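You operate a simulated robot arm through the tools that you are given. There is no shell and no other tool. Be economical: measure what you need, move in short steps, check, and stop when the job is done.

The job below is to be done with a simulated robot arm. You get a single attempt, and the scene is never put back.

Task
Wind the cable tail into the cage under an oiled dauber.
Fine: load the purple dauber at the green tin, stand it in the yellow clip, free the catch, wind till the tail is nearly all in, lock the catch. Set down upright: purple dauber.

The check looks at the end state, three seconds after you hand in, the way a careful person would. Anything else that was tipped, shoved, dropped, spilled or broken makes it a failure.

Robot
A 7-joint arm with a two-finger parallel gripper on a trunk, on a base that drives. Base frame: it is fixed to the floor where the robot stands at the start and does not move with it; the origin is under the middle of the robot, x ahead of it, y to its left, z up. Units: mm, degrees, N and s.
With the tool pointing down near the work surface it reaches from about 200 to 620 mm from the robot's upright axis, wherever it stands. Its first joint turns from -166.0 to 166.0 degrees. Places, roughly: black cable cage [500, 100, 900]; cable tail [700, 100, 900]; cage catch [500, 100, 900]; yellow pad clip [700, 100, 900]. Payload 1.57 kg.
The TCP is the grasp point between the finger pads, 30 mm short of the fingertips. In the tool frame z runs along the fingers and y along their closing line. Largest opening 80 mm; finger width 17, thickness 12; the body of the gripper, 40 by 82 mm, starts 80 mm behind the TCP.
Orientation is that of the tool frame in the base frame, as [roll, pitch, yaw] about the fixed x, y, z axes, in that order (R = Rz(yaw) Ry(pitch) Rx(roll)). With the fingers straight down and closing along the base's y, the tool's x points along the base's -x, its y along +y and its z along -z.

Tools
- The arm moves only by the tool servo_tool. Its argument "motion" is a list of rows, each a list of 2 entries, a list of its own where there are three numbers: the shift along the tool's x, y, z in mm, then the turn, a rotation vector about the tool's x, y, z in degrees. In form: [[[x, y, z], [rx, ry, rz]], ...]. A call has 1 to 20 rows; each row is the pose to reach, as a shift and turn from the pose commanded when the call began, along the tool's axes at that moment. "jaw" is the gripper command, from -1 (shut) to 1 (fully open), values between in proportion, set as the call begins (left out, the last holds). A row lasts 0.2 s, in which the tool goes at most 50 mm and 8.6 degrees; a call with a longer step from one row to the next is refused whole, and so is a gripper value outside its range. A pose out of reach is approached as far as the arm can. The call stops where the force on the tool passes 40 N (or 10 N more than at its start, if that is more) or the arm is blocked; 0.2 s more then pass. The fingers move at their own pace (about 72 mm/s each) and stop on an object; they squeeze with about 29 N. The grip force told is the motor's: it shows also when the fingers shut on nothing. Time passes only in rows, and 0.2 s behind the last, so rows that repeat a pose let the fingers close. It gives the time, the measured TCP pose, the force on the tool (base axes), the opening and the grip force at its end, in the units of the frame above (readings bear some noise), with the torque about the TCP (base axes, N m) and any sound that the robot's microphone picked up.
- Cameras (640 x 400 px; columns grow to the right, rows downward): "scene" is now at [239.8, -33.6, 1462.4]; the picture's right is [-0.45, -0.89, 0.00], its down [-0.67, 0.33, -0.67] and it looks along [0.59, -0.30, -0.75] (base axes); focal length 214 px, centre (320, 200). "wrist" rides on the gripper at [72, -7, -122] in the tool frame; the picture's right is [0.09, 1.00, 0.00], its down [-0.84, 0.08, -0.54] and it looks along [-0.54, 0.05, 0.84] (tool axes); focal length 238 px, centre (320, 200). There is no depth. A picture from a camera that has moved, and an enlarged one, comes with that camera's place and axes in the base frame and with its lens.
- grab_frame(camera): a new picture of that camera. No time passes.
- lift_body(by): slides the trunk up (or, below 0, down) by that many mm; the arm and the scene camera ride with it, the base frame stays. It gives what a move gives, with no picture.
- roll_base(legs): drives the robot by 1 to 6 legs, each [ahead, left, turn to the left] in mm, mm and degrees, along the robot's own axes; the way and the turn of a leg run together, so that a leg with both is an arc; at most 1500 mm and 180 degrees a leg. The arm and the cameras ride along, it lands a little off, and it stops where it bumps. It gives what a move gives.
- pan_tilt(pan, tilt): turns the head with the scene camera to pan (to the left, within 86 degrees either way) and tilt (down, from -29 to 69), counted from straight ahead of the robot. It gives what a move gives.
- zoom(camera, box): a new picture of the part [left, top, right, bottom] of that camera's present view, enlarged. No time passes.
- sign_off(): hands the job in; it is judged then, once.

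Go step by step. Nothing tells you exact positions but the pictures and the camera data: compare them with the known pose of the tool, close in by small moves and look again before you grip or let go. The budget is 120 turns and 78 pictures, counting those below and the enlarged ones. Unless the task says otherwise, let go and move clear before handing in, and close with one line.

The tools are called as name(argument=value, ...) on one line, values as JSON. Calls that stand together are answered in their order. servo_tool: Moves the arm, as the interface text tells. Its arguments: {"type":"object","properties":{"motion":{"type":"array"},"jaw":{"type":"number"}},"required":["motion"]} The other tools are called the same way: lift_body (by) slides the trunk up or down; roll_base (legs) drives the base; pan_tilt (pan, tilt) turns the head that bears the scene camera; grab_frame (camera) takes a picture; zoom (camera, box) takes an enlarged picture of a part of a camera's view; sign_off () hands the job in.

At the start:

```text
time_s: 0.0
tool_pos: [332.0, -133.0, 1308.1]
tool_rot: [-178.8, -10.8, 177.1]
ft_force: [0.5, -0.5, 0.4]
ft_torque: [0.01, 0.01, 0.02]
finger_gap: 80.1
grip_force: 0.0
trunk travel left (down, up): [-700.0, 290.0]
robot x, y, heading: [1.4, -1.7, -0.1]
head pan, tilt: [-26.5, 48.3]
```

scene: 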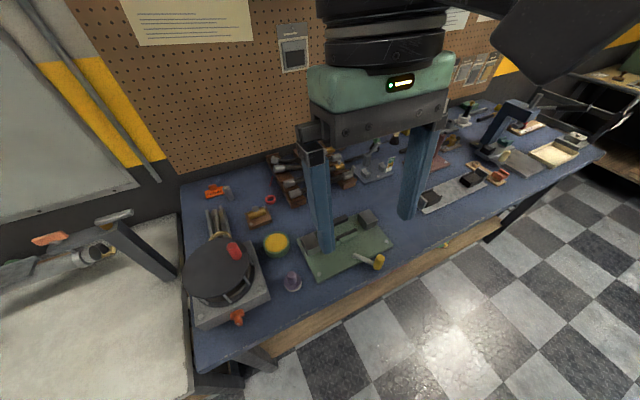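
wrist: 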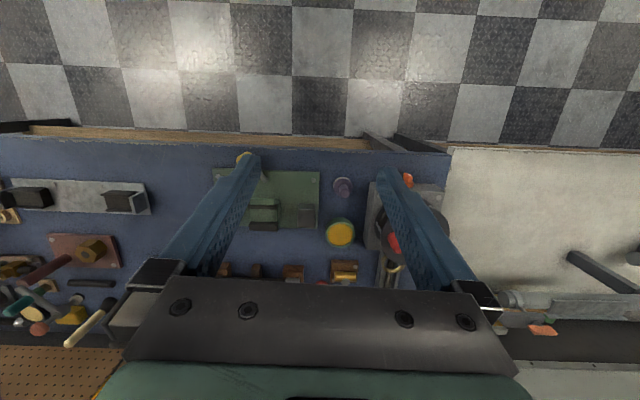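

I see a bench with a black round cage at left with a red handle, a green/yellow tin, and a purple item near it. I'll zoom in on those first.

zoom(camera="scene", box=[170, 170, 330, 340])

zoom(camera="wrist", box=[320, 150, 470, 290])

```text
2.35 times, centred on (250, 255) of scene
camera zoom: at [239.8, -33.6, 1462.4], right [-0.45, -0.89, 0.0], down [-0.67, 0.33, -0.67], along [0.59, -0.3, -0.75], focal length 505 px, centre (485, 71)
```

zoom: 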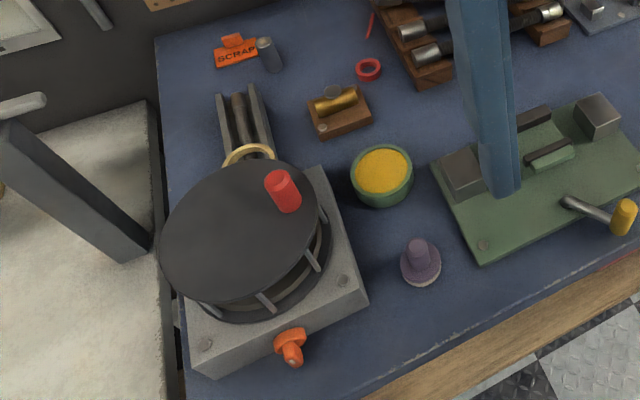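

```text
2.86 times, centred on (395, 220) of wrist
camera zoom: at [283.8, -134.8, 1441.3], right [-0.04, 1.0, 0.0], down [0.93, 0.04, 0.37], along [0.37, 0.01, -0.93], focal length 681 px, centre (106, 143)
```

zoom: 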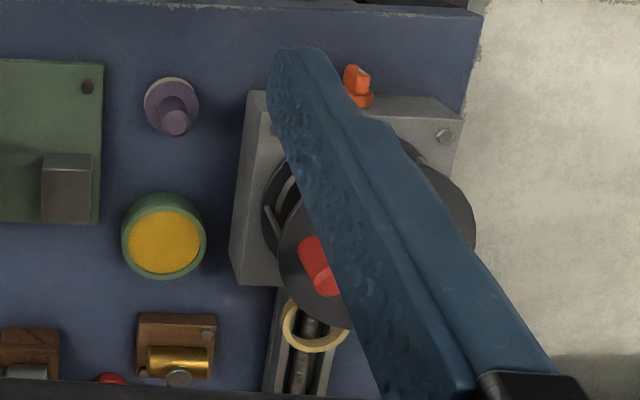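

The purple dauber is at about (472, -71) and the green tin at about (590, -70). The cage centre is near (540, 85), the yellow clip near (690, 77), and the orange catch is on the cage's near side. I'll turn the head for a better view, including the gap between the base and the bench.

pan_tilt(pan=5, tilt=60)

grab_frame(camera="scene")

```text
time_s: 1.0
tool_pos: [331.8, -133.4, 1306.8]
tool_rot: [-178.8, -10.9, 177.0]
ft_force: [-0.2, -0.1, 0.0]
ft_torque: [0.03, 0.0, 0.0]
finger_gap: 80.1
grip_force: 0.0
trunk travel left (down, up): [-700.0, 290.0]
robot x, y, heading: [-1.1, -0.0, 0.1]
head pan, tilt: [5.0, 60.0]
```

```text
73 pictures are left
camera scene: at [235.9, 7.2, 1447.6], right [0.09, -1.0, 0.0], down [-0.86, -0.07, -0.5], along [0.5, 0.04, -0.87], focal length 214 px, centre (320, 200)
```

scene: 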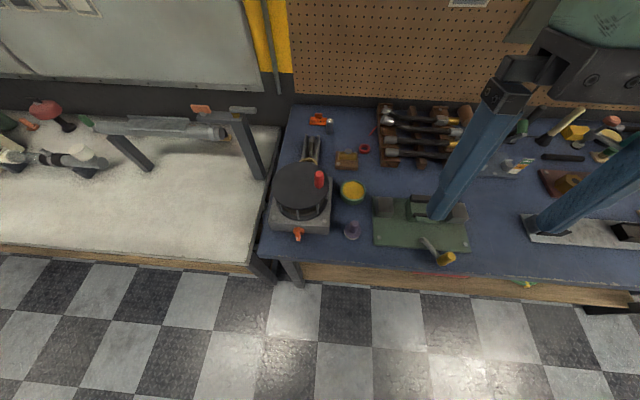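

The gap ahead of the bench edge (x≈383) looks clear, and the clip is beyond reach from here. I'll drive forward carefully.

roll_base(legs=[[100, 0, 0]])

zoom(camera="scene", box=[220, 80, 420, 300])

```text
time_s: 2.1
tool_pos: [431.9, -131.1, 1307.8]
tool_rot: [-178.8, -10.9, 177.0]
ft_force: [0.1, -0.1, 0.0]
ft_torque: [0.02, 0.01, -0.02]
finger_gap: 80.0
grip_force: 0.2
trunk travel left (down, up): [-700.0, 290.0]
robot x, y, heading: [99.7, 0.3, 0.1]
head pan, tilt: [5.0, 60.0]
```

```text
1.82 times, centred on (320, 190) of scene
camera zoom: at [335.9, 7.4, 1447.5], right [0.09, -1.0, 0.0], down [-0.86, -0.08, -0.5], along [0.5, 0.04, -0.87], focal length 390 px, centre (320, 218)
```

zoom: 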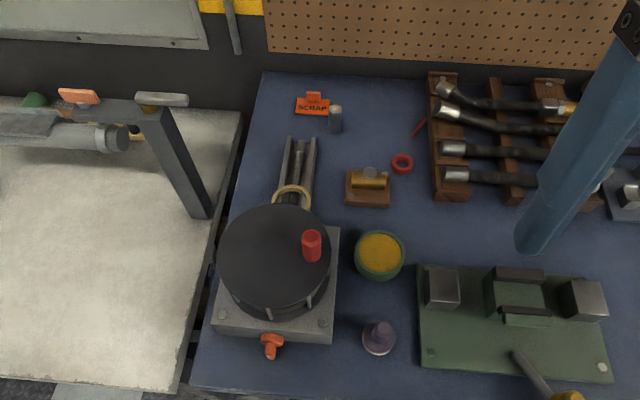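

Everything is clearly visible. I'll come a little closer and look from the lowered head, with the camera nearer.

roll_base(legs=[[50, 0, 0]])

lift_body(by=-150)

grab_frame(camera="wrist")

zoom(camera="scene", box=[200, 80, 400, 260])

```text
time_s: 3.0
tool_pos: [482.6, -132.1, 1306.3]
tool_rot: [-178.8, -11.0, 176.9]
ft_force: [0.8, -0.5, 0.1]
ft_torque: [0.01, 0.04, -0.02]
finger_gap: 79.9
grip_force: 0.1
trunk travel left (down, up): [-700.0, 290.0]
robot x, y, heading: [146.5, -0.5, 0.1]
head pan, tilt: [5.0, 60.0]
```

```text
time_s: 4.8
tool_pos: [480.4, -133.5, 1157.5]
tool_rot: [-178.8, -11.0, 177.0]
ft_force: [0.3, 0.0, -0.3]
ft_torque: [-0.01, 0.0, -0.01]
finger_gap: 80.1
grip_force: 0.1
trunk travel left (down, up): [-550.0, 440.0]
robot x, y, heading: [148.8, 0.7, -0.2]
head pan, tilt: [5.0, 60.0]
```

```text
71 pictures are left
camera wrist: at [433.3, -134.8, 1290.7], right [-0.04, 1.0, 0.0], down [0.93, 0.04, 0.37], along [0.37, 0.01, -0.93], focal length 238 px, centre (320, 200)
```

wrist: 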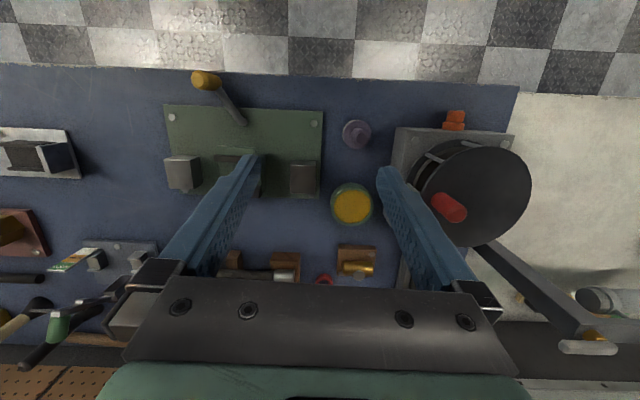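

```text
2.22 times, centred on (300, 170) of scene
camera zoom: at [385.3, 7.4, 1297.6], right [0.09, -1.0, 0.0], down [-0.86, -0.08, -0.5], along [0.5, 0.04, -0.87], focal length 477 px, centre (364, 267)
```

zoom: 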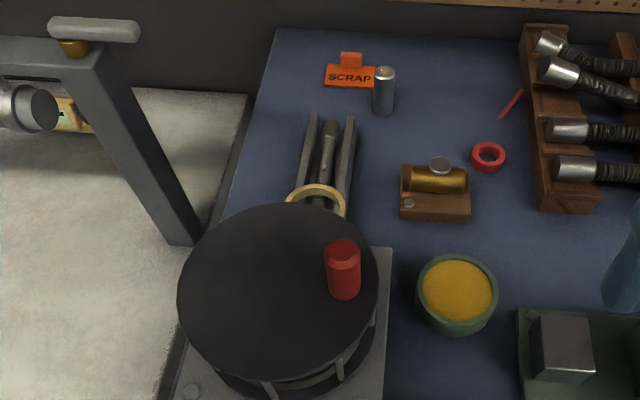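

The crank knob top is at roughly (545, 35, 1030). I'll straighten the tool to point down, then move it over the dauber at height.

servo_tool(motion=[[[0, 0, 0], [0, -5.5, -1.5]], [[0, 0, 0], [-1.2, -11, -3]], [[0, 0, 0], [-1.2, -11, -3]]])

```text
time_s: 5.6
tool_pos: [481.3, -132.6, 1154.5]
tool_rot: [179.8, -0.5, -179.8]
ft_force: [-0.7, 0.9, 0.2]
ft_torque: [0.0, -0.01, 0.0]
finger_gap: 79.9
grip_force: 0.1
trunk travel left (down, up): [-550.0, 440.0]
robot x, y, heading: [152.3, 0.3, 0.4]
head pan, tilt: [5.0, 60.0]
```

The tool is now straight. Next I move above the dauber at about z 1050 and look.

servo_tool(motion=[[[4, 30, 30], [0, 0, 0]], [[9, 61, 60], [0, 0, 0]], [[9, 61, 100], [0, 0, 0]], [[9, 61, 100], [0, 0, 0]]])

grab_frame(camera="wrist")

grab_frame(camera="scene")

```text
time_s: 6.6
tool_pos: [472.0, -69.7, 1057.0]
tool_rot: [179.7, 0.0, 179.9]
ft_force: [-0.1, 0.0, -0.6]
ft_torque: [0.0, 0.0, 0.0]
finger_gap: 79.9
grip_force: 0.1
trunk travel left (down, up): [-550.0, 440.0]
robot x, y, heading: [150.6, 1.2, 0.1]
head pan, tilt: [5.0, 60.0]
```

```text
69 pictures are left
camera wrist: at [399.8, -78.0, 1177.7], right [-0.09, 1.0, 0.01], down [0.84, 0.08, 0.54], along [0.54, 0.05, -0.84], focal length 238 px, centre (320, 200)
```

wrist: 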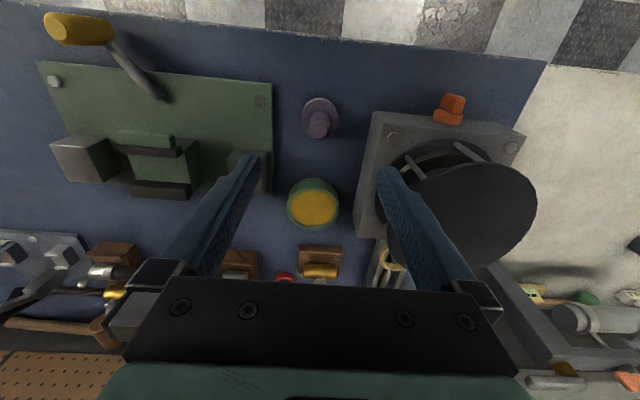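

```text
68 pictures are left
camera scene: at [385.2, 7.5, 1297.6], right [0.09, -1.0, 0.0], down [-0.86, -0.08, -0.5], along [0.5, 0.04, -0.87], focal length 214 px, centre (320, 200)
```

scene: 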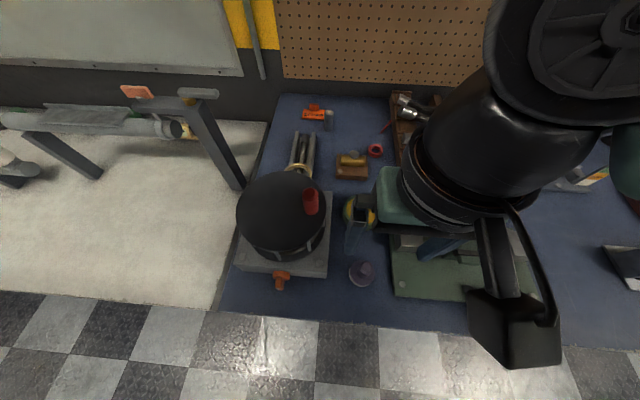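

The dauber sits right below the tool. I'll zoom in to judge its shape and height.

zoom(camera="wrist", box=[270, 80, 370, 240])

zoom(camera="scene", box=[225, 120, 385, 300])

```text
2.50 times, centred on (320, 160) of wrist
camera zoom: at [399.8, -78.0, 1177.7], right [-0.09, 1.0, 0.01], down [0.84, 0.08, 0.54], along [0.54, 0.05, -0.84], focal length 596 px, centre (320, 300)
```

zoom: 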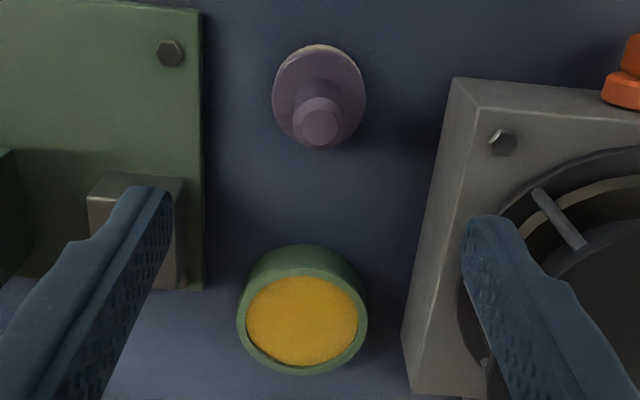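

```text
2.22 times, centred on (305, 210) of scene
camera zoom: at [385.2, 7.5, 1297.6], right [0.09, -1.0, 0.0], down [-0.86, -0.08, -0.5], along [0.5, 0.04, -0.87], focal length 477 px, centre (353, 178)
```

zoom: 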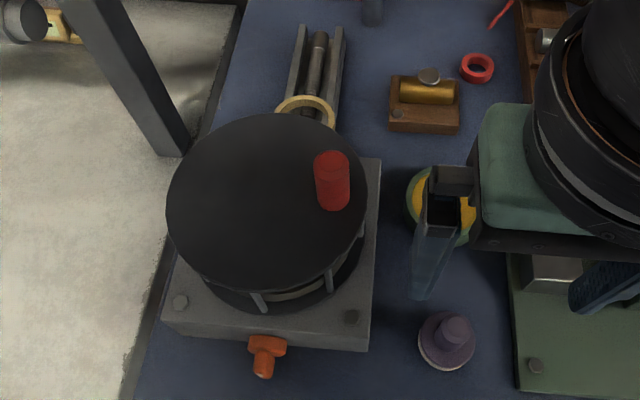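

The dauber has a knob about 20 mm wide topping out near z 926, above a flange at about z 885. I'll descend with a partial jaw to TCP z≈935 and check.

servo_tool(motion=[[[0, -1, 45], [0, 0, 0]], [[0, -1, 90], [0, 0, 0]], [[0, -1, 110], [0, 0, 0]], [[0, -1, 120], [0, 0, 0]], [[0, -1, 120], [0, 0, 0]]], jaw=0.2)

zoom(camera="wrist", box=[240, 100, 400, 260])

zoom(camera="scene", box=[320, 220, 420, 300])

```text
time_s: 7.8
tool_pos: [471.1, -70.4, 937.0]
tool_rot: [179.7, 0.0, -179.9]
ft_force: [0.8, -0.6, -1.0]
ft_torque: [-0.01, 0.01, 0.01]
finger_gap: 47.9
grip_force: 0.1
trunk travel left (down, up): [-550.0, 440.0]
robot x, y, heading: [146.5, 0.6, 0.0]
head pan, tilt: [5.0, 60.0]
```

```text
2.50 times, centred on (320, 180) of wrist
camera zoom: at [399.9, -78.9, 1058.9], right [-0.09, 1.0, 0.01], down [0.84, 0.08, 0.54], along [0.54, 0.06, -0.84], focal length 596 px, centre (320, 250)
```

zoom: 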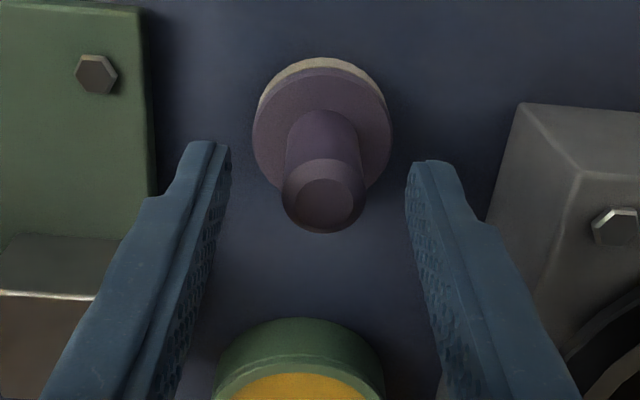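

```text
5.00 times, centred on (370, 260) of scene
camera zoom: at [385.3, 7.3, 1297.6], right [0.09, -1.0, 0.0], down [-0.86, -0.08, -0.5], along [0.5, 0.04, -0.87], focal length 1072 px, centre (70, -100)
```

zoom: 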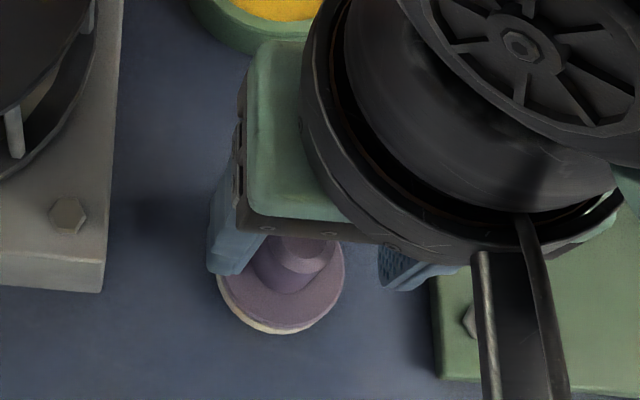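

The knob is centred in y and about 3 mm nearer than the tool in x. I'll adjust, lower 11 mm, and close.

servo_tool(motion=[[[3, 0, 5], [0, 0, 0]], [[3, 0, 11], [0, 0, 0]], [[3, 0, 11], [0, 0, 0]]])

servo_tool(motion=[[[0, 0, 0], [0, 0, 0]], [[0, 0, 0], [0, 0, 0]], [[0, 0, 0], [0, 0, 0]]], jaw=-1)

zoom(camera="wrist", box=[240, 100, 400, 260])

```text
time_s: 8.6
tool_pos: [469.1, -71.2, 926.4]
tool_rot: [179.6, -0.1, -179.9]
ft_force: [0.0, 0.6, -0.4]
ft_torque: [-0.01, 0.02, 0.02]
finger_gap: 48.1
grip_force: 0.1
trunk travel left (down, up): [-550.0, 440.0]
robot x, y, heading: [149.3, -2.3, -0.2]
head pan, tilt: [5.0, 60.0]
```

```text
time_s: 9.4
tool_pos: [469.7, -70.3, 927.1]
tool_rot: [179.7, 0.0, -179.9]
ft_force: [0.3, -0.1, -0.1]
ft_torque: [-0.02, 0.02, 0.03]
finger_gap: 23.1
grip_force: 29.0
trunk travel left (down, up): [-550.0, 440.0]
robot x, y, heading: [154.4, -3.6, -0.2]
head pan, tilt: [5.0, 60.0]
```

```text
2.50 times, centred on (320, 180) of wrist
camera zoom: at [397.0, -78.9, 1048.2], right [-0.09, 1.0, 0.01], down [0.84, 0.08, 0.54], along [0.54, 0.06, -0.84], focal length 596 px, centre (320, 250)
```

zoom: 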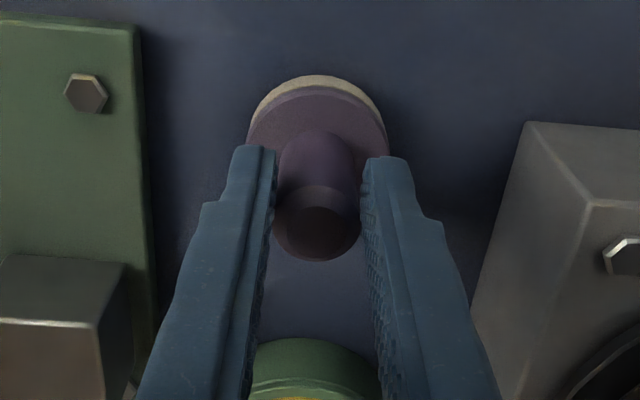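

It's gripped (gap 23 mm). I'll lift and move toward the tin.

servo_tool(motion=[[[0, 0, -15], [0, 0, 0]], [[0, 0, -50], [0, 0, 0]], [[0, 0, -80], [0, 0, 0]], [[-40, 0, -80], [0, 0, 0]], [[-80, 0, -80], [0, 0, 0]], [[-80, 0, -80], [0, 0, 0]]])

grab_frame(camera="wrist")

grab_frame(camera="scene")

```text
time_s: 10.8
tool_pos: [548.7, -71.4, 1007.0]
tool_rot: [179.7, 0.0, -179.9]
ft_force: [0.4, -0.3, -1.5]
ft_torque: [0.01, 0.02, 0.02]
finger_gap: 23.1
grip_force: 29.1
trunk travel left (down, up): [-550.0, 440.0]
robot x, y, heading: [148.2, -1.1, 0.1]
head pan, tilt: [5.0, 60.0]
```

```text
62 pictures are left
camera wrist: at [476.7, -79.0, 1128.3], right [-0.09, 1.0, 0.01], down [0.84, 0.08, 0.54], along [0.54, 0.06, -0.84], focal length 238 px, centre (320, 200)
```

wrist: 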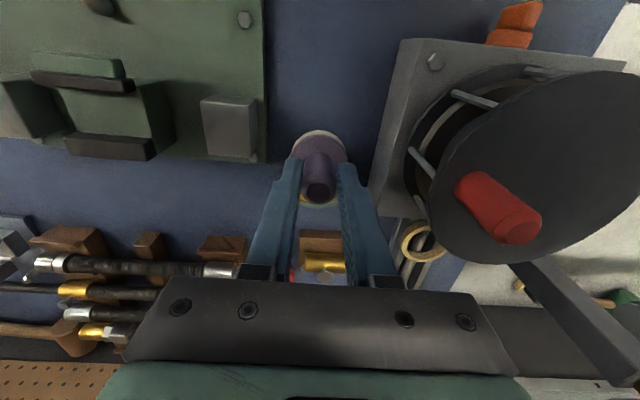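

```text
61 pictures are left
camera scene: at [385.1, 7.3, 1297.6], right [0.09, -1.0, 0.0], down [-0.86, -0.08, -0.5], along [0.5, 0.04, -0.87], focal length 214 px, centre (320, 200)
```

scene: 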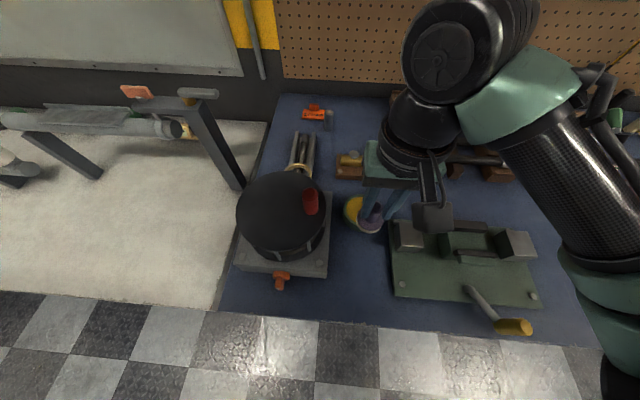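

I need the tin's rim relative to the held pad, so I'll zoom in both cameras.

zoom(camera="wrist", box=[260, 110, 380, 250])

zoom(camera="scene", box=[320, 160, 420, 250])

```text
2.86 times, centred on (320, 180) of wrist
camera zoom: at [476.7, -79.0, 1128.3], right [-0.09, 1.0, 0.01], down [0.84, 0.08, 0.54], along [0.54, 0.06, -0.84], focal length 681 px, centre (320, 257)
```

zoom: 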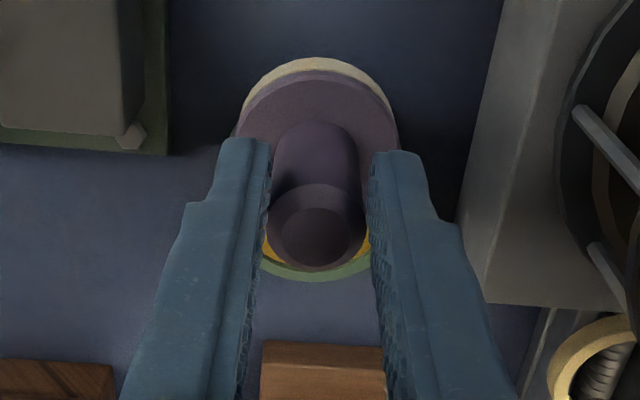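

```text
4.44 times, centred on (370, 205) of scene
camera zoom: at [385.1, 7.3, 1297.6], right [0.09, -1.0, 0.0], down [-0.86, -0.08, -0.5], along [0.5, 0.04, -0.87], focal length 953 px, centre (98, 178)
```

zoom: 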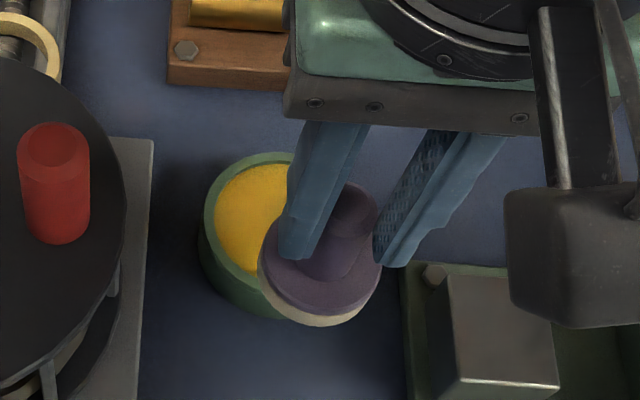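

Combining the views puts the tin centre at about (597, -66), rim z≈898, inner radius ~32. I'll move over it and confirm.

servo_tool(motion=[[[-25, 2, 0], [0, 0, 0]], [[-49, 4, 0], [0, 0, 0]], [[-49, 4, 20], [0, 0, 0]], [[-49, 4, 30], [0, 0, 0]], [[-49, 4, 30], [0, 0, 0]]])

zoom(camera="wrist", box=[260, 110, 380, 250])

zoom(camera="scene", box=[320, 160, 420, 250])

```text
time_s: 12.0
tool_pos: [598.4, -66.8, 976.3]
tool_rot: [179.7, -0.1, -179.9]
ft_force: [0.2, 0.9, -0.4]
ft_torque: [-0.01, -0.01, -0.02]
finger_gap: 23.1
grip_force: 29.2
trunk travel left (down, up): [-550.0, 440.0]
robot x, y, heading: [147.9, 2.7, -0.1]
head pan, tilt: [5.0, 60.0]
```

```text
2.86 times, centred on (320, 180) of wrist
camera zoom: at [525.8, -75.0, 1098.0], right [-0.09, 1.0, 0.01], down [0.84, 0.08, 0.54], along [0.54, 0.06, -0.84], focal length 681 px, centre (320, 257)
```

zoom: 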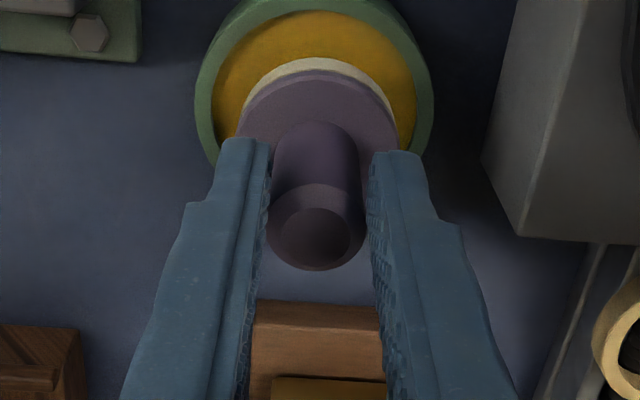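

```text
4.44 times, centred on (370, 205) of scene
camera zoom: at [385.3, 7.3, 1297.6], right [0.09, -1.0, 0.0], down [-0.86, -0.08, -0.5], along [0.5, 0.04, -0.87], focal length 953 px, centre (98, 178)
```

zoom: 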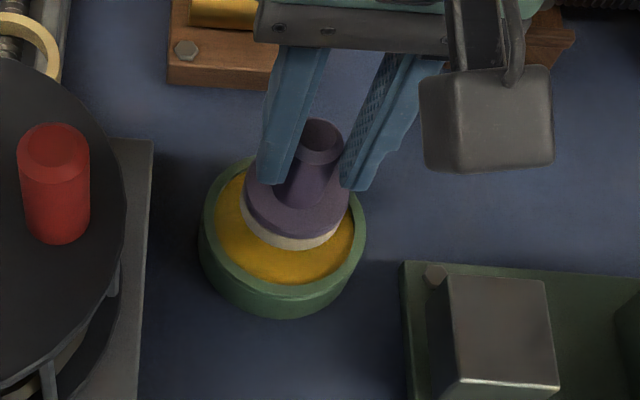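

The dauber is centred over the tin. I'll lower it slowly into the oil while watching force.

servo_tool(motion=[[[0, -1, 12], [0, 0, 0]], [[0, -1, 20], [0, 0, 0]], [[0, -1, 25], [0, 0, 0]], [[0, -1, 28], [0, 0, 0]], [[0, -1, 31], [0, 0, 0]], [[0, -1, 34], [0, 0, 0]], [[0, -1, 36], [0, 0, 0]], [[0, -1, 36], [0, 0, 0]], [[0, -1, 36], [0, 0, 0]]])

zoom(camera="wrist", box=[260, 90, 380, 230])

```text
time_s: 14.0
tool_pos: [597.7, -69.1, 941.6]
tool_rot: [179.8, 0.2, -180.0]
ft_force: [2.1, 2.2, 24.7]
ft_torque: [-0.05, -0.29, 0.01]
finger_gap: 23.0
grip_force: 29.3
trunk travel left (down, up): [-550.0, 440.0]
robot x, y, heading: [145.1, 1.7, -0.0]
head pan, tilt: [5.0, 60.0]
```

```text
2.86 times, centred on (320, 160) of wrist
camera zoom: at [524.4, -76.1, 1063.3], right [-0.09, 1.0, 0.01], down [0.84, 0.08, 0.55], along [0.54, 0.05, -0.84], focal length 681 px, centre (320, 314)
```

zoom: 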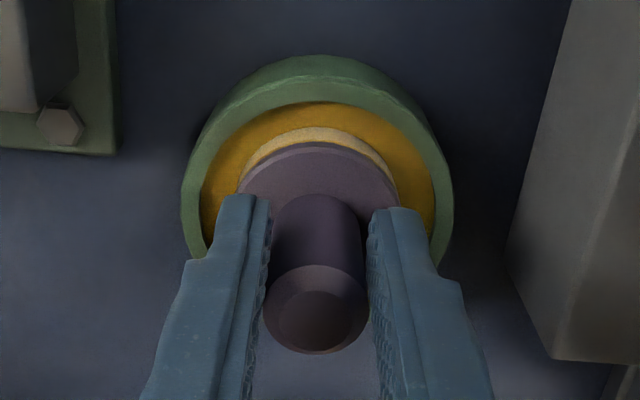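

The pad presses on the oil surface with about 25 N. I'll hold briefly, lift, and inspect it.

servo_tool(motion=[[[0, 0, 0], [0, 0, 0]], [[0, 0, 0], [0, 0, 0]], [[0, 0, -10], [0, 0, 0]], [[0, 0, -50], [0, 0, 0]], [[0, 0, -90], [0, 0, 0]], [[0, 0, -90], [0, 0, 0]]])

zoom(camera="wrist", box=[260, 90, 440, 290])

zoom(camera="scene", box=[220, 120, 420, 250])

```text
time_s: 15.4
tool_pos: [598.3, -67.7, 1030.5]
tool_rot: [179.7, 0.1, -180.0]
ft_force: [1.0, 0.2, -1.2]
ft_torque: [-0.03, 0.03, 0.02]
finger_gap: 23.3
grip_force: 29.7
trunk travel left (down, up): [-550.0, 440.0]
robot x, y, heading: [150.9, -1.2, 0.0]
head pan, tilt: [5.0, 60.0]
```

```text
2.00 times, centred on (350, 190) of wrist
camera zoom: at [526.2, -76.6, 1152.4], right [-0.09, 1.0, 0.01], down [0.84, 0.08, 0.54], along [0.54, 0.06, -0.84], focal length 477 px, centre (260, 220)
```

zoom: 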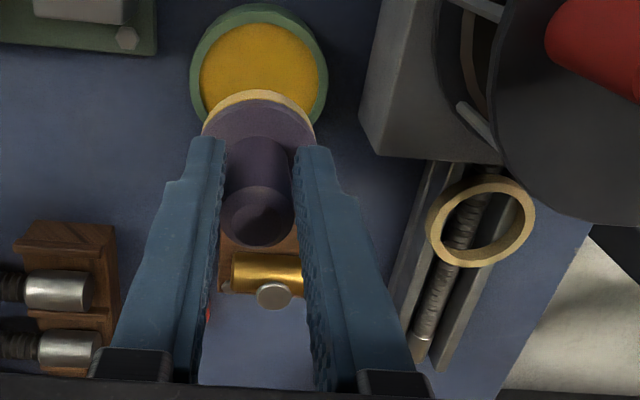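

```text
3.08 times, centred on (320, 185) of scene
camera zoom: at [385.5, 7.3, 1297.5], right [0.09, -1.0, 0.0], down [-0.86, -0.08, -0.5], along [0.5, 0.04, -0.87], focal length 660 px, centre (320, 246)
```

zoom: 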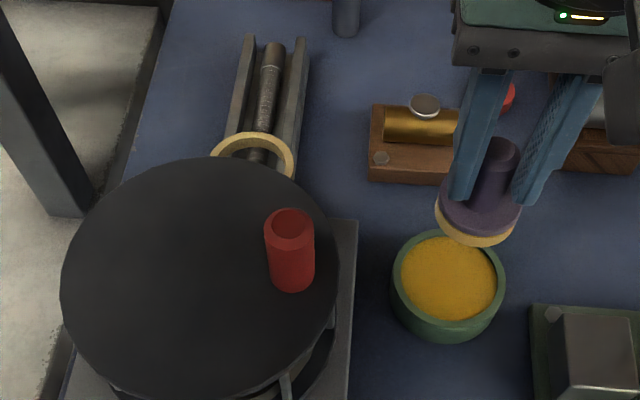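

The pad is now yellow, so it's loaded. The clip is a horizontal yellow ring at about (668, 72, 920) over the cable channel. I'll go round behind the disc and hover above it.

servo_tool(motion=[[[-35, 0, 0], [0, 0, 0]], [[-70, 0, 0], [0, 0, 0]], [[-70, 35, 0], [0, 0, 0]], [[-70, 70, 0], [0, 0, 0]], [[-70, 105, 0], [0, 0, 0]], [[-70, 132, 0], [0, 0, 0]], [[-70, 132, 0], [0, 0, 0]]])

zoom(camera="wrist", box=[240, 80, 400, 240])

zoom(camera="scene", box=[220, 100, 380, 220])

```text
time_s: 17.0
tool_pos: [667.2, 62.8, 1031.9]
tool_rot: [179.7, 0.0, -179.9]
ft_force: [-0.1, 0.4, -0.1]
ft_torque: [0.05, 0.01, 0.0]
finger_gap: 23.1
grip_force: 28.8
trunk travel left (down, up): [-550.0, 440.0]
robot x, y, heading: [149.8, -1.1, 0.1]
head pan, tilt: [5.0, 60.0]
```

```text
2.50 times, centred on (320, 160) of wrist
camera zoom: at [595.4, 55.3, 1153.2], right [-0.09, 1.0, 0.01], down [0.84, 0.07, 0.54], along [0.54, 0.06, -0.84], focal length 596 px, centre (320, 300)
```

zoom: 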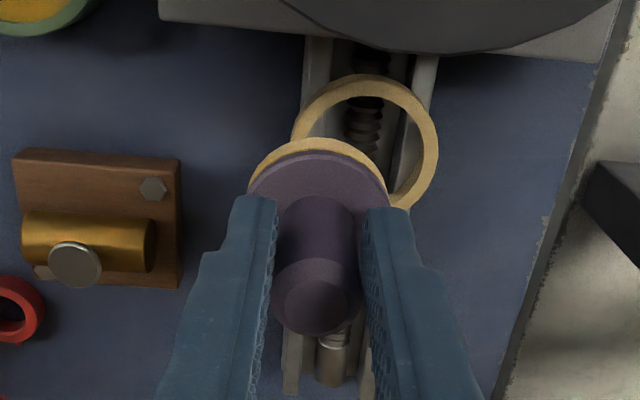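

```text
3.33 times, centred on (300, 160) of scene
camera zoom: at [385.3, 7.2, 1297.6], right [0.09, -1.0, 0.0], down [-0.86, -0.08, -0.5], along [0.5, 0.04, -0.87], focal length 715 px, centre (387, 333)
```

zoom: 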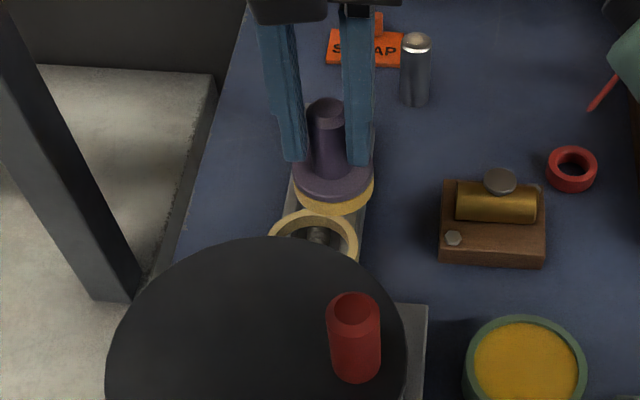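

The ring centre looks to be at about (671, 82). I'll shift over and lower to just above it to compare directly.

servo_tool(motion=[[[-1, 10, 0], [0, 0, 0]], [[-3, 19, 15], [0, 0, 0]], [[-3, 19, 35], [0, 0, 0]], [[-3, 19, 35], [0, 0, 0]]])

zoom(camera="wrist", box=[260, 90, 380, 210])

zoom(camera="scene", box=[260, 120, 340, 190])

```text
time_s: 18.0
tool_pos: [671.2, 82.7, 996.9]
tool_rot: [179.7, 0.1, -179.8]
ft_force: [0.3, 0.8, -0.2]
ft_torque: [0.03, -0.01, 0.0]
finger_gap: 22.8
grip_force: 29.3
trunk travel left (down, up): [-550.0, 440.0]
robot x, y, heading: [149.0, -0.2, -0.4]
head pan, tilt: [5.0, 60.0]
```

```text
3.33 times, centred on (320, 150) of wrist
camera zoom: at [598.6, 74.7, 1118.1], right [-0.09, 1.0, 0.01], down [0.84, 0.08, 0.54], along [0.54, 0.06, -0.84], focal length 794 px, centre (320, 367)
```

zoom: 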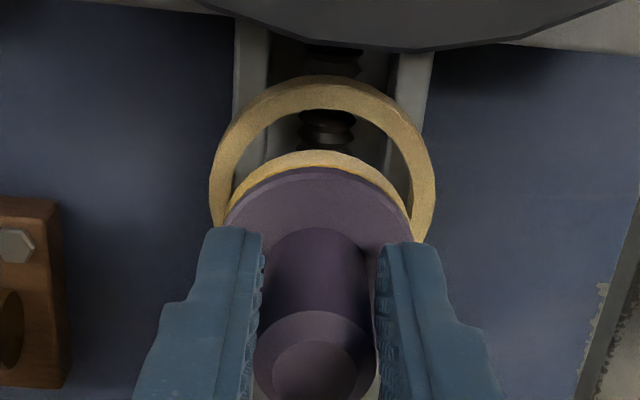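

```text
5.71 times, centred on (300, 155) of scene
camera zoom: at [385.3, 7.4, 1297.6], right [0.09, -1.0, 0.0], down [-0.86, -0.08, -0.5], along [0.5, 0.04, -0.87], focal length 1226 px, centre (434, 457)
```

zoom: 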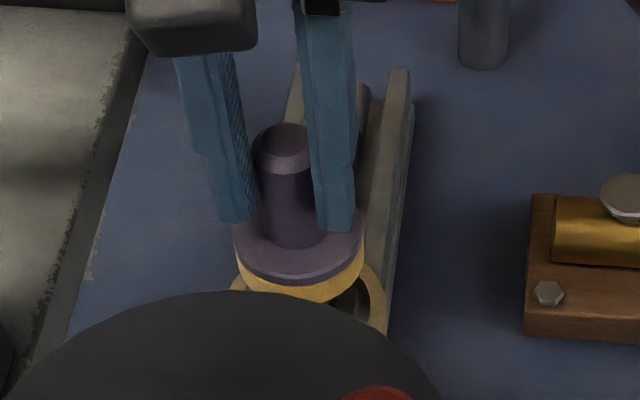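

The dauber looks about 1.5 mm off in each axis. I'll correct that and come lower for another check.

servo_tool(motion=[[[1, 1.5, 6], [0, 0, 0]], [[1, 1.5, 14], [0, 0, 0]], [[1, 1.5, 14], [0, 0, 0]]])

zoom(camera="wrist", box=[270, 90, 370, 190])

zoom(camera="scene", box=[260, 120, 340, 190])

```text
time_s: 18.8
tool_pos: [668.5, 83.1, 983.1]
tool_rot: [179.7, -0.1, -179.9]
ft_force: [-0.2, -0.9, -0.9]
ft_torque: [0.01, 0.0, -0.01]
finger_gap: 23.0
grip_force: 29.1
trunk travel left (down, up): [-550.0, 440.0]
robot x, y, heading: [151.0, 0.2, 0.1]
head pan, tilt: [5.0, 60.0]
```

```text
4.00 times, centred on (320, 140) of wrist
camera zoom: at [597.6, 76.1, 1104.3], right [-0.09, 1.0, 0.01], down [0.84, 0.08, 0.54], along [0.54, 0.06, -0.84], focal length 953 px, centre (320, 440)
```

zoom: 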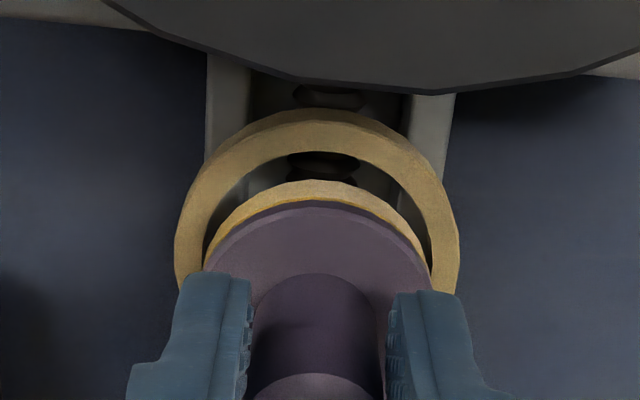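

```text
5.71 times, centred on (300, 155) of scene
camera zoom: at [385.3, 7.4, 1297.6], right [0.09, -1.0, 0.0], down [-0.86, -0.08, -0.5], along [0.5, 0.04, -0.87], focal length 1226 px, centre (434, 457)
```

zoom: 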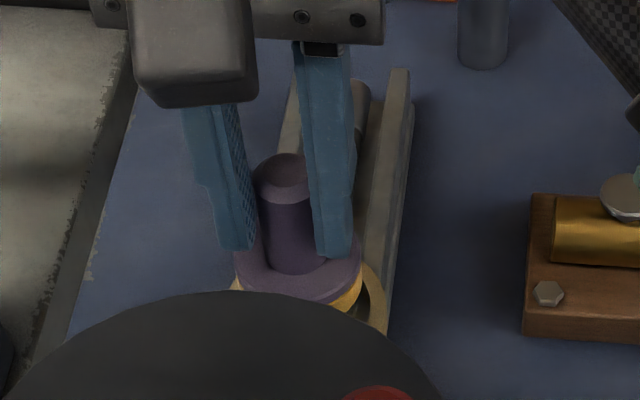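

Lateral alignment looks right, with about a 1 mm correction left in x. I'll descend gently into the ring.

servo_tool(motion=[[[1.2, 0, 2], [0, 0, 0]], [[1.2, 0, 5], [0, 0, 0]], [[1.2, 0, 8], [0, 0, 0]], [[1.2, 0, 11], [0, 0, 0]], [[1.2, 0, 14], [0, 0, 0]], [[1.2, 0, 14], [0, 0, 0]]])

zoom(camera="wrist", box=[270, 90, 370, 190])

```text
time_s: 20.2
tool_pos: [670.5, 84.4, 968.8]
tool_rot: [179.7, 0.0, -179.8]
ft_force: [-0.3, -0.6, -1.0]
ft_torque: [-0.01, -0.02, 0.0]
finger_gap: 23.1
grip_force: 29.2
trunk travel left (down, up): [-550.0, 440.0]
robot x, y, heading: [147.6, -0.0, 0.1]
head pan, tilt: [5.0, 60.0]
```

```text
4.00 times, centred on (320, 140) of wrist
camera zoom: at [596.4, 76.0, 1089.9], right [-0.09, 1.0, 0.01], down [0.84, 0.08, 0.54], along [0.54, 0.06, -0.84], focal length 953 px, centre (320, 440)
```

zoom: 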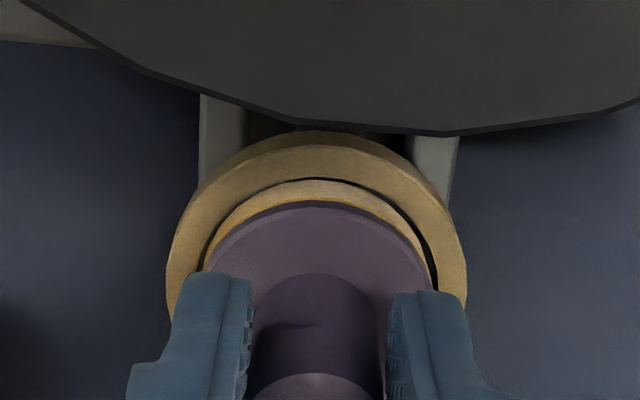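

The pad is entering the ring with no contact so far. I'll nudge +0.5 mm in y and continue down gently.

servo_tool(motion=[[[0, 0.6, 2], [0, 0, 0]], [[0, 0.6, 4], [0, 0, 0]], [[0, 0.6, 6], [0, 0, 0]], [[0, 0.6, 8], [0, 0, 0]], [[0, 0.6, 8], [0, 0, 0]]])

zoom(camera="wrist", box=[270, 90, 370, 190])

```text
time_s: 21.4
tool_pos: [668.4, 85.1, 961.3]
tool_rot: [179.6, 0.2, -180.0]
ft_force: [1.3, 0.7, 11.2]
ft_torque: [-0.17, 0.0, -0.01]
finger_gap: 23.1
grip_force: 29.2
trunk travel left (down, up): [-550.0, 440.0]
robot x, y, heading: [148.1, 0.3, 0.3]
head pan, tilt: [5.0, 60.0]
```

```text
4.00 times, centred on (320, 140) of wrist
camera zoom: at [595.9, 76.7, 1083.3], right [-0.09, 1.0, 0.01], down [0.83, 0.08, 0.55], along [0.54, 0.06, -0.84], focal length 953 px, centre (320, 440)
```

zoom: 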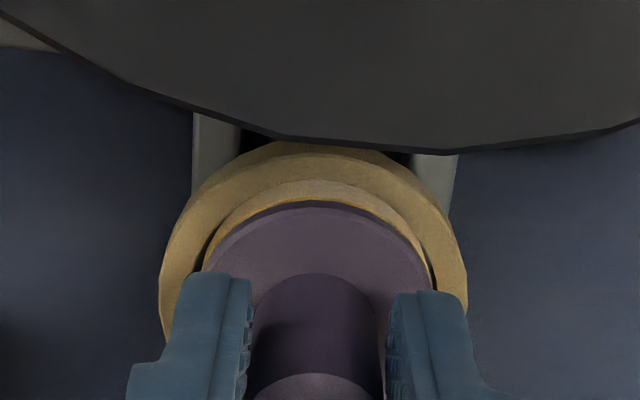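

Contact of 11 N arrives at TCP 961, slightly off-centre. I'll take a closer look to tell whether the pad is seated or on the rim.

zoom(camera="wrist", box=[290, 120, 350, 170])

zoom(camera="scene", box=[280, 140, 340, 190])

```text
8.00 times, centred on (320, 145) of wrist
camera zoom: at [595.9, 76.7, 1083.3], right [-0.09, 1.0, 0.01], down [0.83, 0.08, 0.55], along [0.54, 0.06, -0.84], focal length 1907 px, centre (320, 640)
```

zoom: 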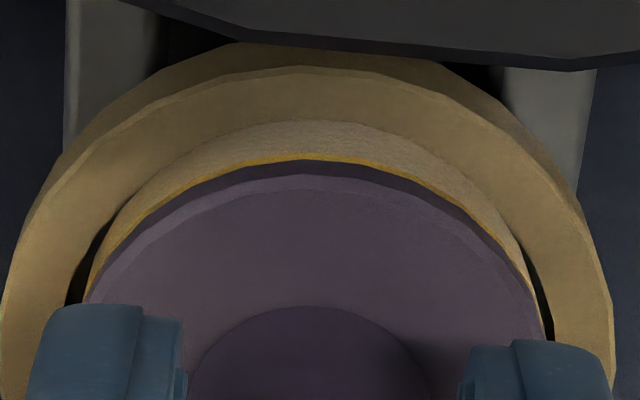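

```text
8.00 times, centred on (310, 165) of scene
camera zoom: at [384.5, 7.2, 1297.9], right [0.09, -1.0, 0.0], down [-0.86, -0.08, -0.5], along [0.5, 0.04, -0.87], focal length 1716 px, centre (400, 480)
```

zoom: 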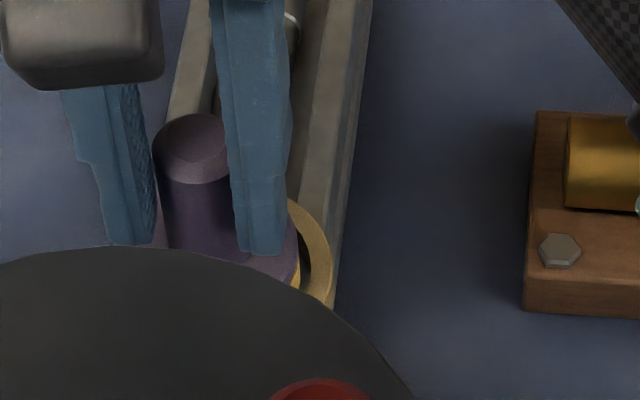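

The pad looks pressed against the near edge of the ring. I'll lift slightly, shift 1.5 mm away, and retry.

servo_tool(motion=[[[0, 0, -4], [0, 0, 0]], [[-1.7, 0, -4], [0, 0, 0]], [[-1.7, 0, -2], [0, 0, 0]], [[-1.7, 0, 0], [0, 0, 0]], [[-1.7, 0, 1], [0, 0, 0]], [[-1.7, 0, 1], [0, 0, 0]]])

zoom(camera="wrist", box=[290, 120, 350, 170])

```text
time_s: 22.8
tool_pos: [670.9, 84.3, 960.9]
tool_rot: [179.6, 0.3, -179.9]
ft_force: [0.2, 0.3, 18.5]
ft_torque: [0.15, 0.19, -0.03]
finger_gap: 22.9
grip_force: 29.2
trunk travel left (down, up): [-550.0, 440.0]
robot x, y, heading: [149.7, -1.5, -0.1]
head pan, tilt: [5.0, 60.0]
```

```text
8.00 times, centred on (320, 145) of wrist
camera zoom: at [597.1, 76.5, 1083.0], right [-0.09, 1.0, 0.01], down [0.83, 0.07, 0.55], along [0.54, 0.06, -0.84], focal length 1907 px, centre (320, 640)
```

zoom: 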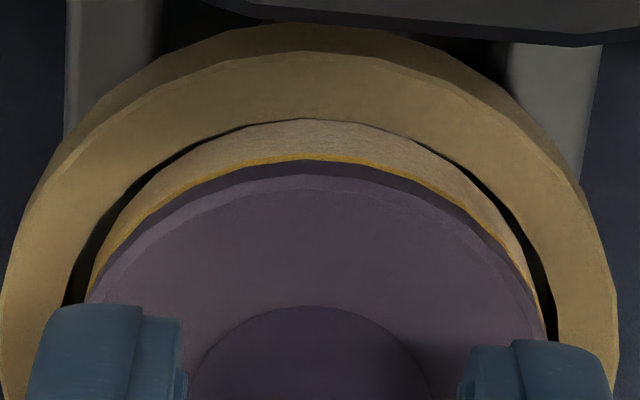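

Contact comes at the same height as before and is now centred, with a gap all around. The pad is resting on the cable inside the ring, so I'll release gently.

servo_tool(motion=[[[0, 0, -0.8], [0, 0, 0]], [[0, 0, -0.8], [0, 0, 0]]])

servo_tool(motion=[[[0, 0, 0], [0, 0, 0]], [[0, 0, 0], [0, 0, 0]], [[0, 0, 0], [0, 0, 0]]], jaw=0.1)

zoom(camera="wrist", box=[270, 100, 370, 190])

```text
time_s: 23.4
tool_pos: [670.0, 85.0, 961.4]
tool_rot: [179.6, 0.1, -179.8]
ft_force: [3.7, 1.2, 20.0]
ft_torque: [0.19, 0.03, -0.04]
finger_gap: 23.1
grip_force: 29.2
trunk travel left (down, up): [-550.0, 440.0]
robot x, y, heading: [152.6, 0.9, -0.2]
head pan, tilt: [5.0, 60.0]
```

```text
time_s: 24.2
tool_pos: [670.6, 84.6, 959.9]
tool_rot: [179.7, 0.0, -180.0]
ft_force: [-1.0, -0.2, -0.4]
ft_torque: [-0.01, 0.01, 0.0]
finger_gap: 43.9
grip_force: 0.1
trunk travel left (down, up): [-550.0, 440.0]
robot x, y, heading: [151.7, -0.6, 0.1]
head pan, tilt: [5.0, 60.0]
```

```text
4.44 times, centred on (320, 145) of wrist
camera zoom: at [598.0, 76.7, 1081.7], right [-0.09, 1.0, 0.01], down [0.84, 0.08, 0.54], along [0.54, 0.06, -0.84], focal length 1059 px, centre (320, 444)
```

zoom: 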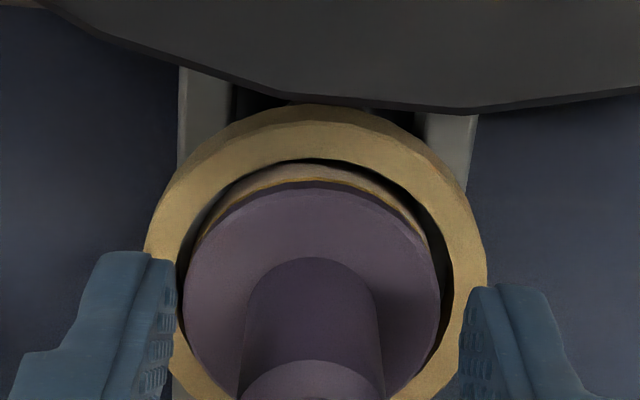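

The dauber settled nicely inside the ring. I'll rise clear and view it.

servo_tool(motion=[[[0, 0, -15], [0, 0, 0]], [[0, 0, -55], [0, 0, 0]], [[0, 0, -100], [0, 0, 0]], [[0, 0, -120], [0, 0, 0]], [[0, 0, -120], [0, 0, 0]]])

grab_frame(camera="wrist")

zoom(camera="scene", box=[220, 120, 380, 300])

```text
time_s: 25.4
tool_pos: [671.3, 84.3, 1079.3]
tool_rot: [179.7, 0.1, -179.9]
ft_force: [0.1, 0.6, -0.1]
ft_torque: [0.0, 0.03, 0.01]
finger_gap: 43.9
grip_force: 0.0
trunk travel left (down, up): [-550.0, 440.0]
robot x, y, heading: [152.0, -0.4, 0.3]
head pan, tilt: [5.0, 60.0]
```

```text
41 pictures are left
camera wrist: at [598.4, 76.4, 1201.4], right [-0.09, 1.0, 0.01], down [0.84, 0.08, 0.54], along [0.54, 0.06, -0.84], focal length 238 px, centre (320, 200)
```

wrist: 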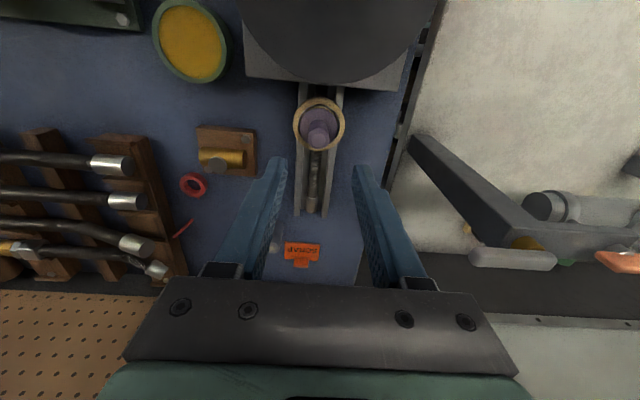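

```text
2.22 times, centred on (300, 210) of scene
camera zoom: at [385.4, 7.3, 1297.6], right [0.09, -1.0, 0.0], down [-0.86, -0.08, -0.5], along [0.5, 0.04, -0.87], focal length 477 px, centre (364, 178)
```

zoom: 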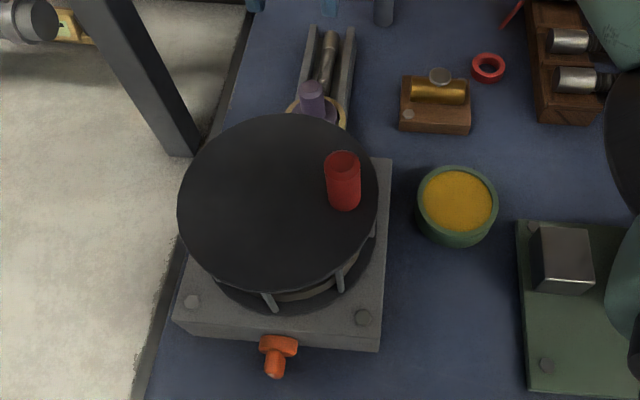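

The dauber stands upright in the clip. Next is the catch: I'll bring the wrist camera around to the near side, passing high over the disc.

servo_tool(motion=[[[0, 0, -30], [0, 0, 0]], [[45, 0, -30], [0, 0, 0]], [[90, 0, -30], [0, 0, 0]], [[135, 0, -30], [0, 0, 0]], [[180, 0, -30], [0, 0, 0]], [[225, 0, -30], [0, 0, 0]], [[235, 0, -20], [0, 0, 0]], [[235, 0, -20], [0, 0, 0]]], jaw=0.1)

grab_frame(camera="wrist")

zoom(camera="wrist", box=[250, 50, 390, 190])

```text
time_s: 27.2
tool_pos: [435.3, 83.7, 1099.4]
tool_rot: [179.6, 0.0, 179.9]
ft_force: [-0.2, 0.4, 0.2]
ft_torque: [-0.02, 0.0, -0.04]
finger_gap: 44.0
grip_force: 0.0
trunk travel left (down, up): [-550.0, 440.0]
robot x, y, heading: [151.7, -3.6, 0.3]
head pan, tilt: [5.0, 60.0]
```

```text
39 pictures are left
camera wrist: at [362.1, 75.2, 1222.2], right [-0.09, 1.0, 0.01], down [0.84, 0.07, 0.54], along [0.54, 0.05, -0.84], focal length 238 px, centre (320, 200)
```

wrist: 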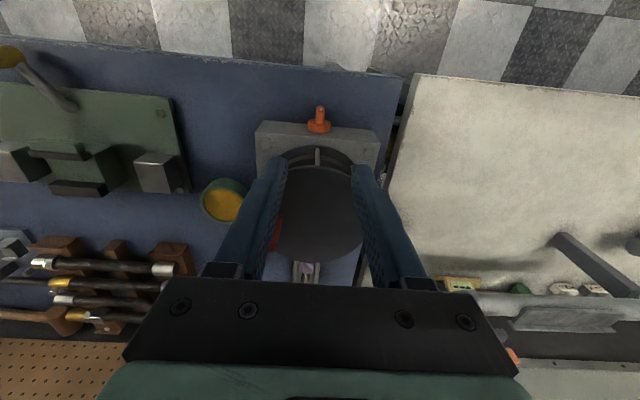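

```text
2.86 times, centred on (320, 120) of wrist
camera zoom: at [362.1, 75.2, 1222.2], right [-0.09, 1.0, 0.01], down [0.84, 0.07, 0.54], along [0.54, 0.05, -0.84], focal length 681 px, centre (320, 429)
```

zoom: 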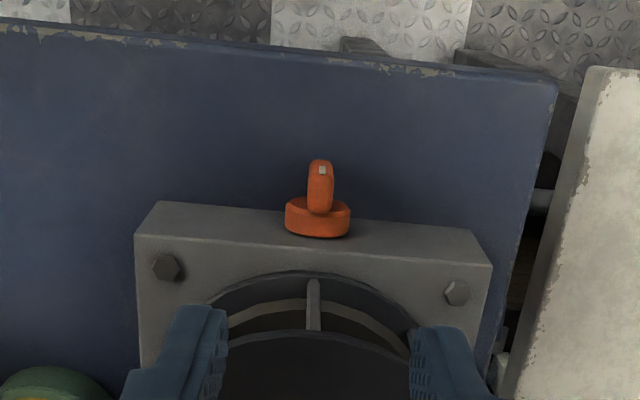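

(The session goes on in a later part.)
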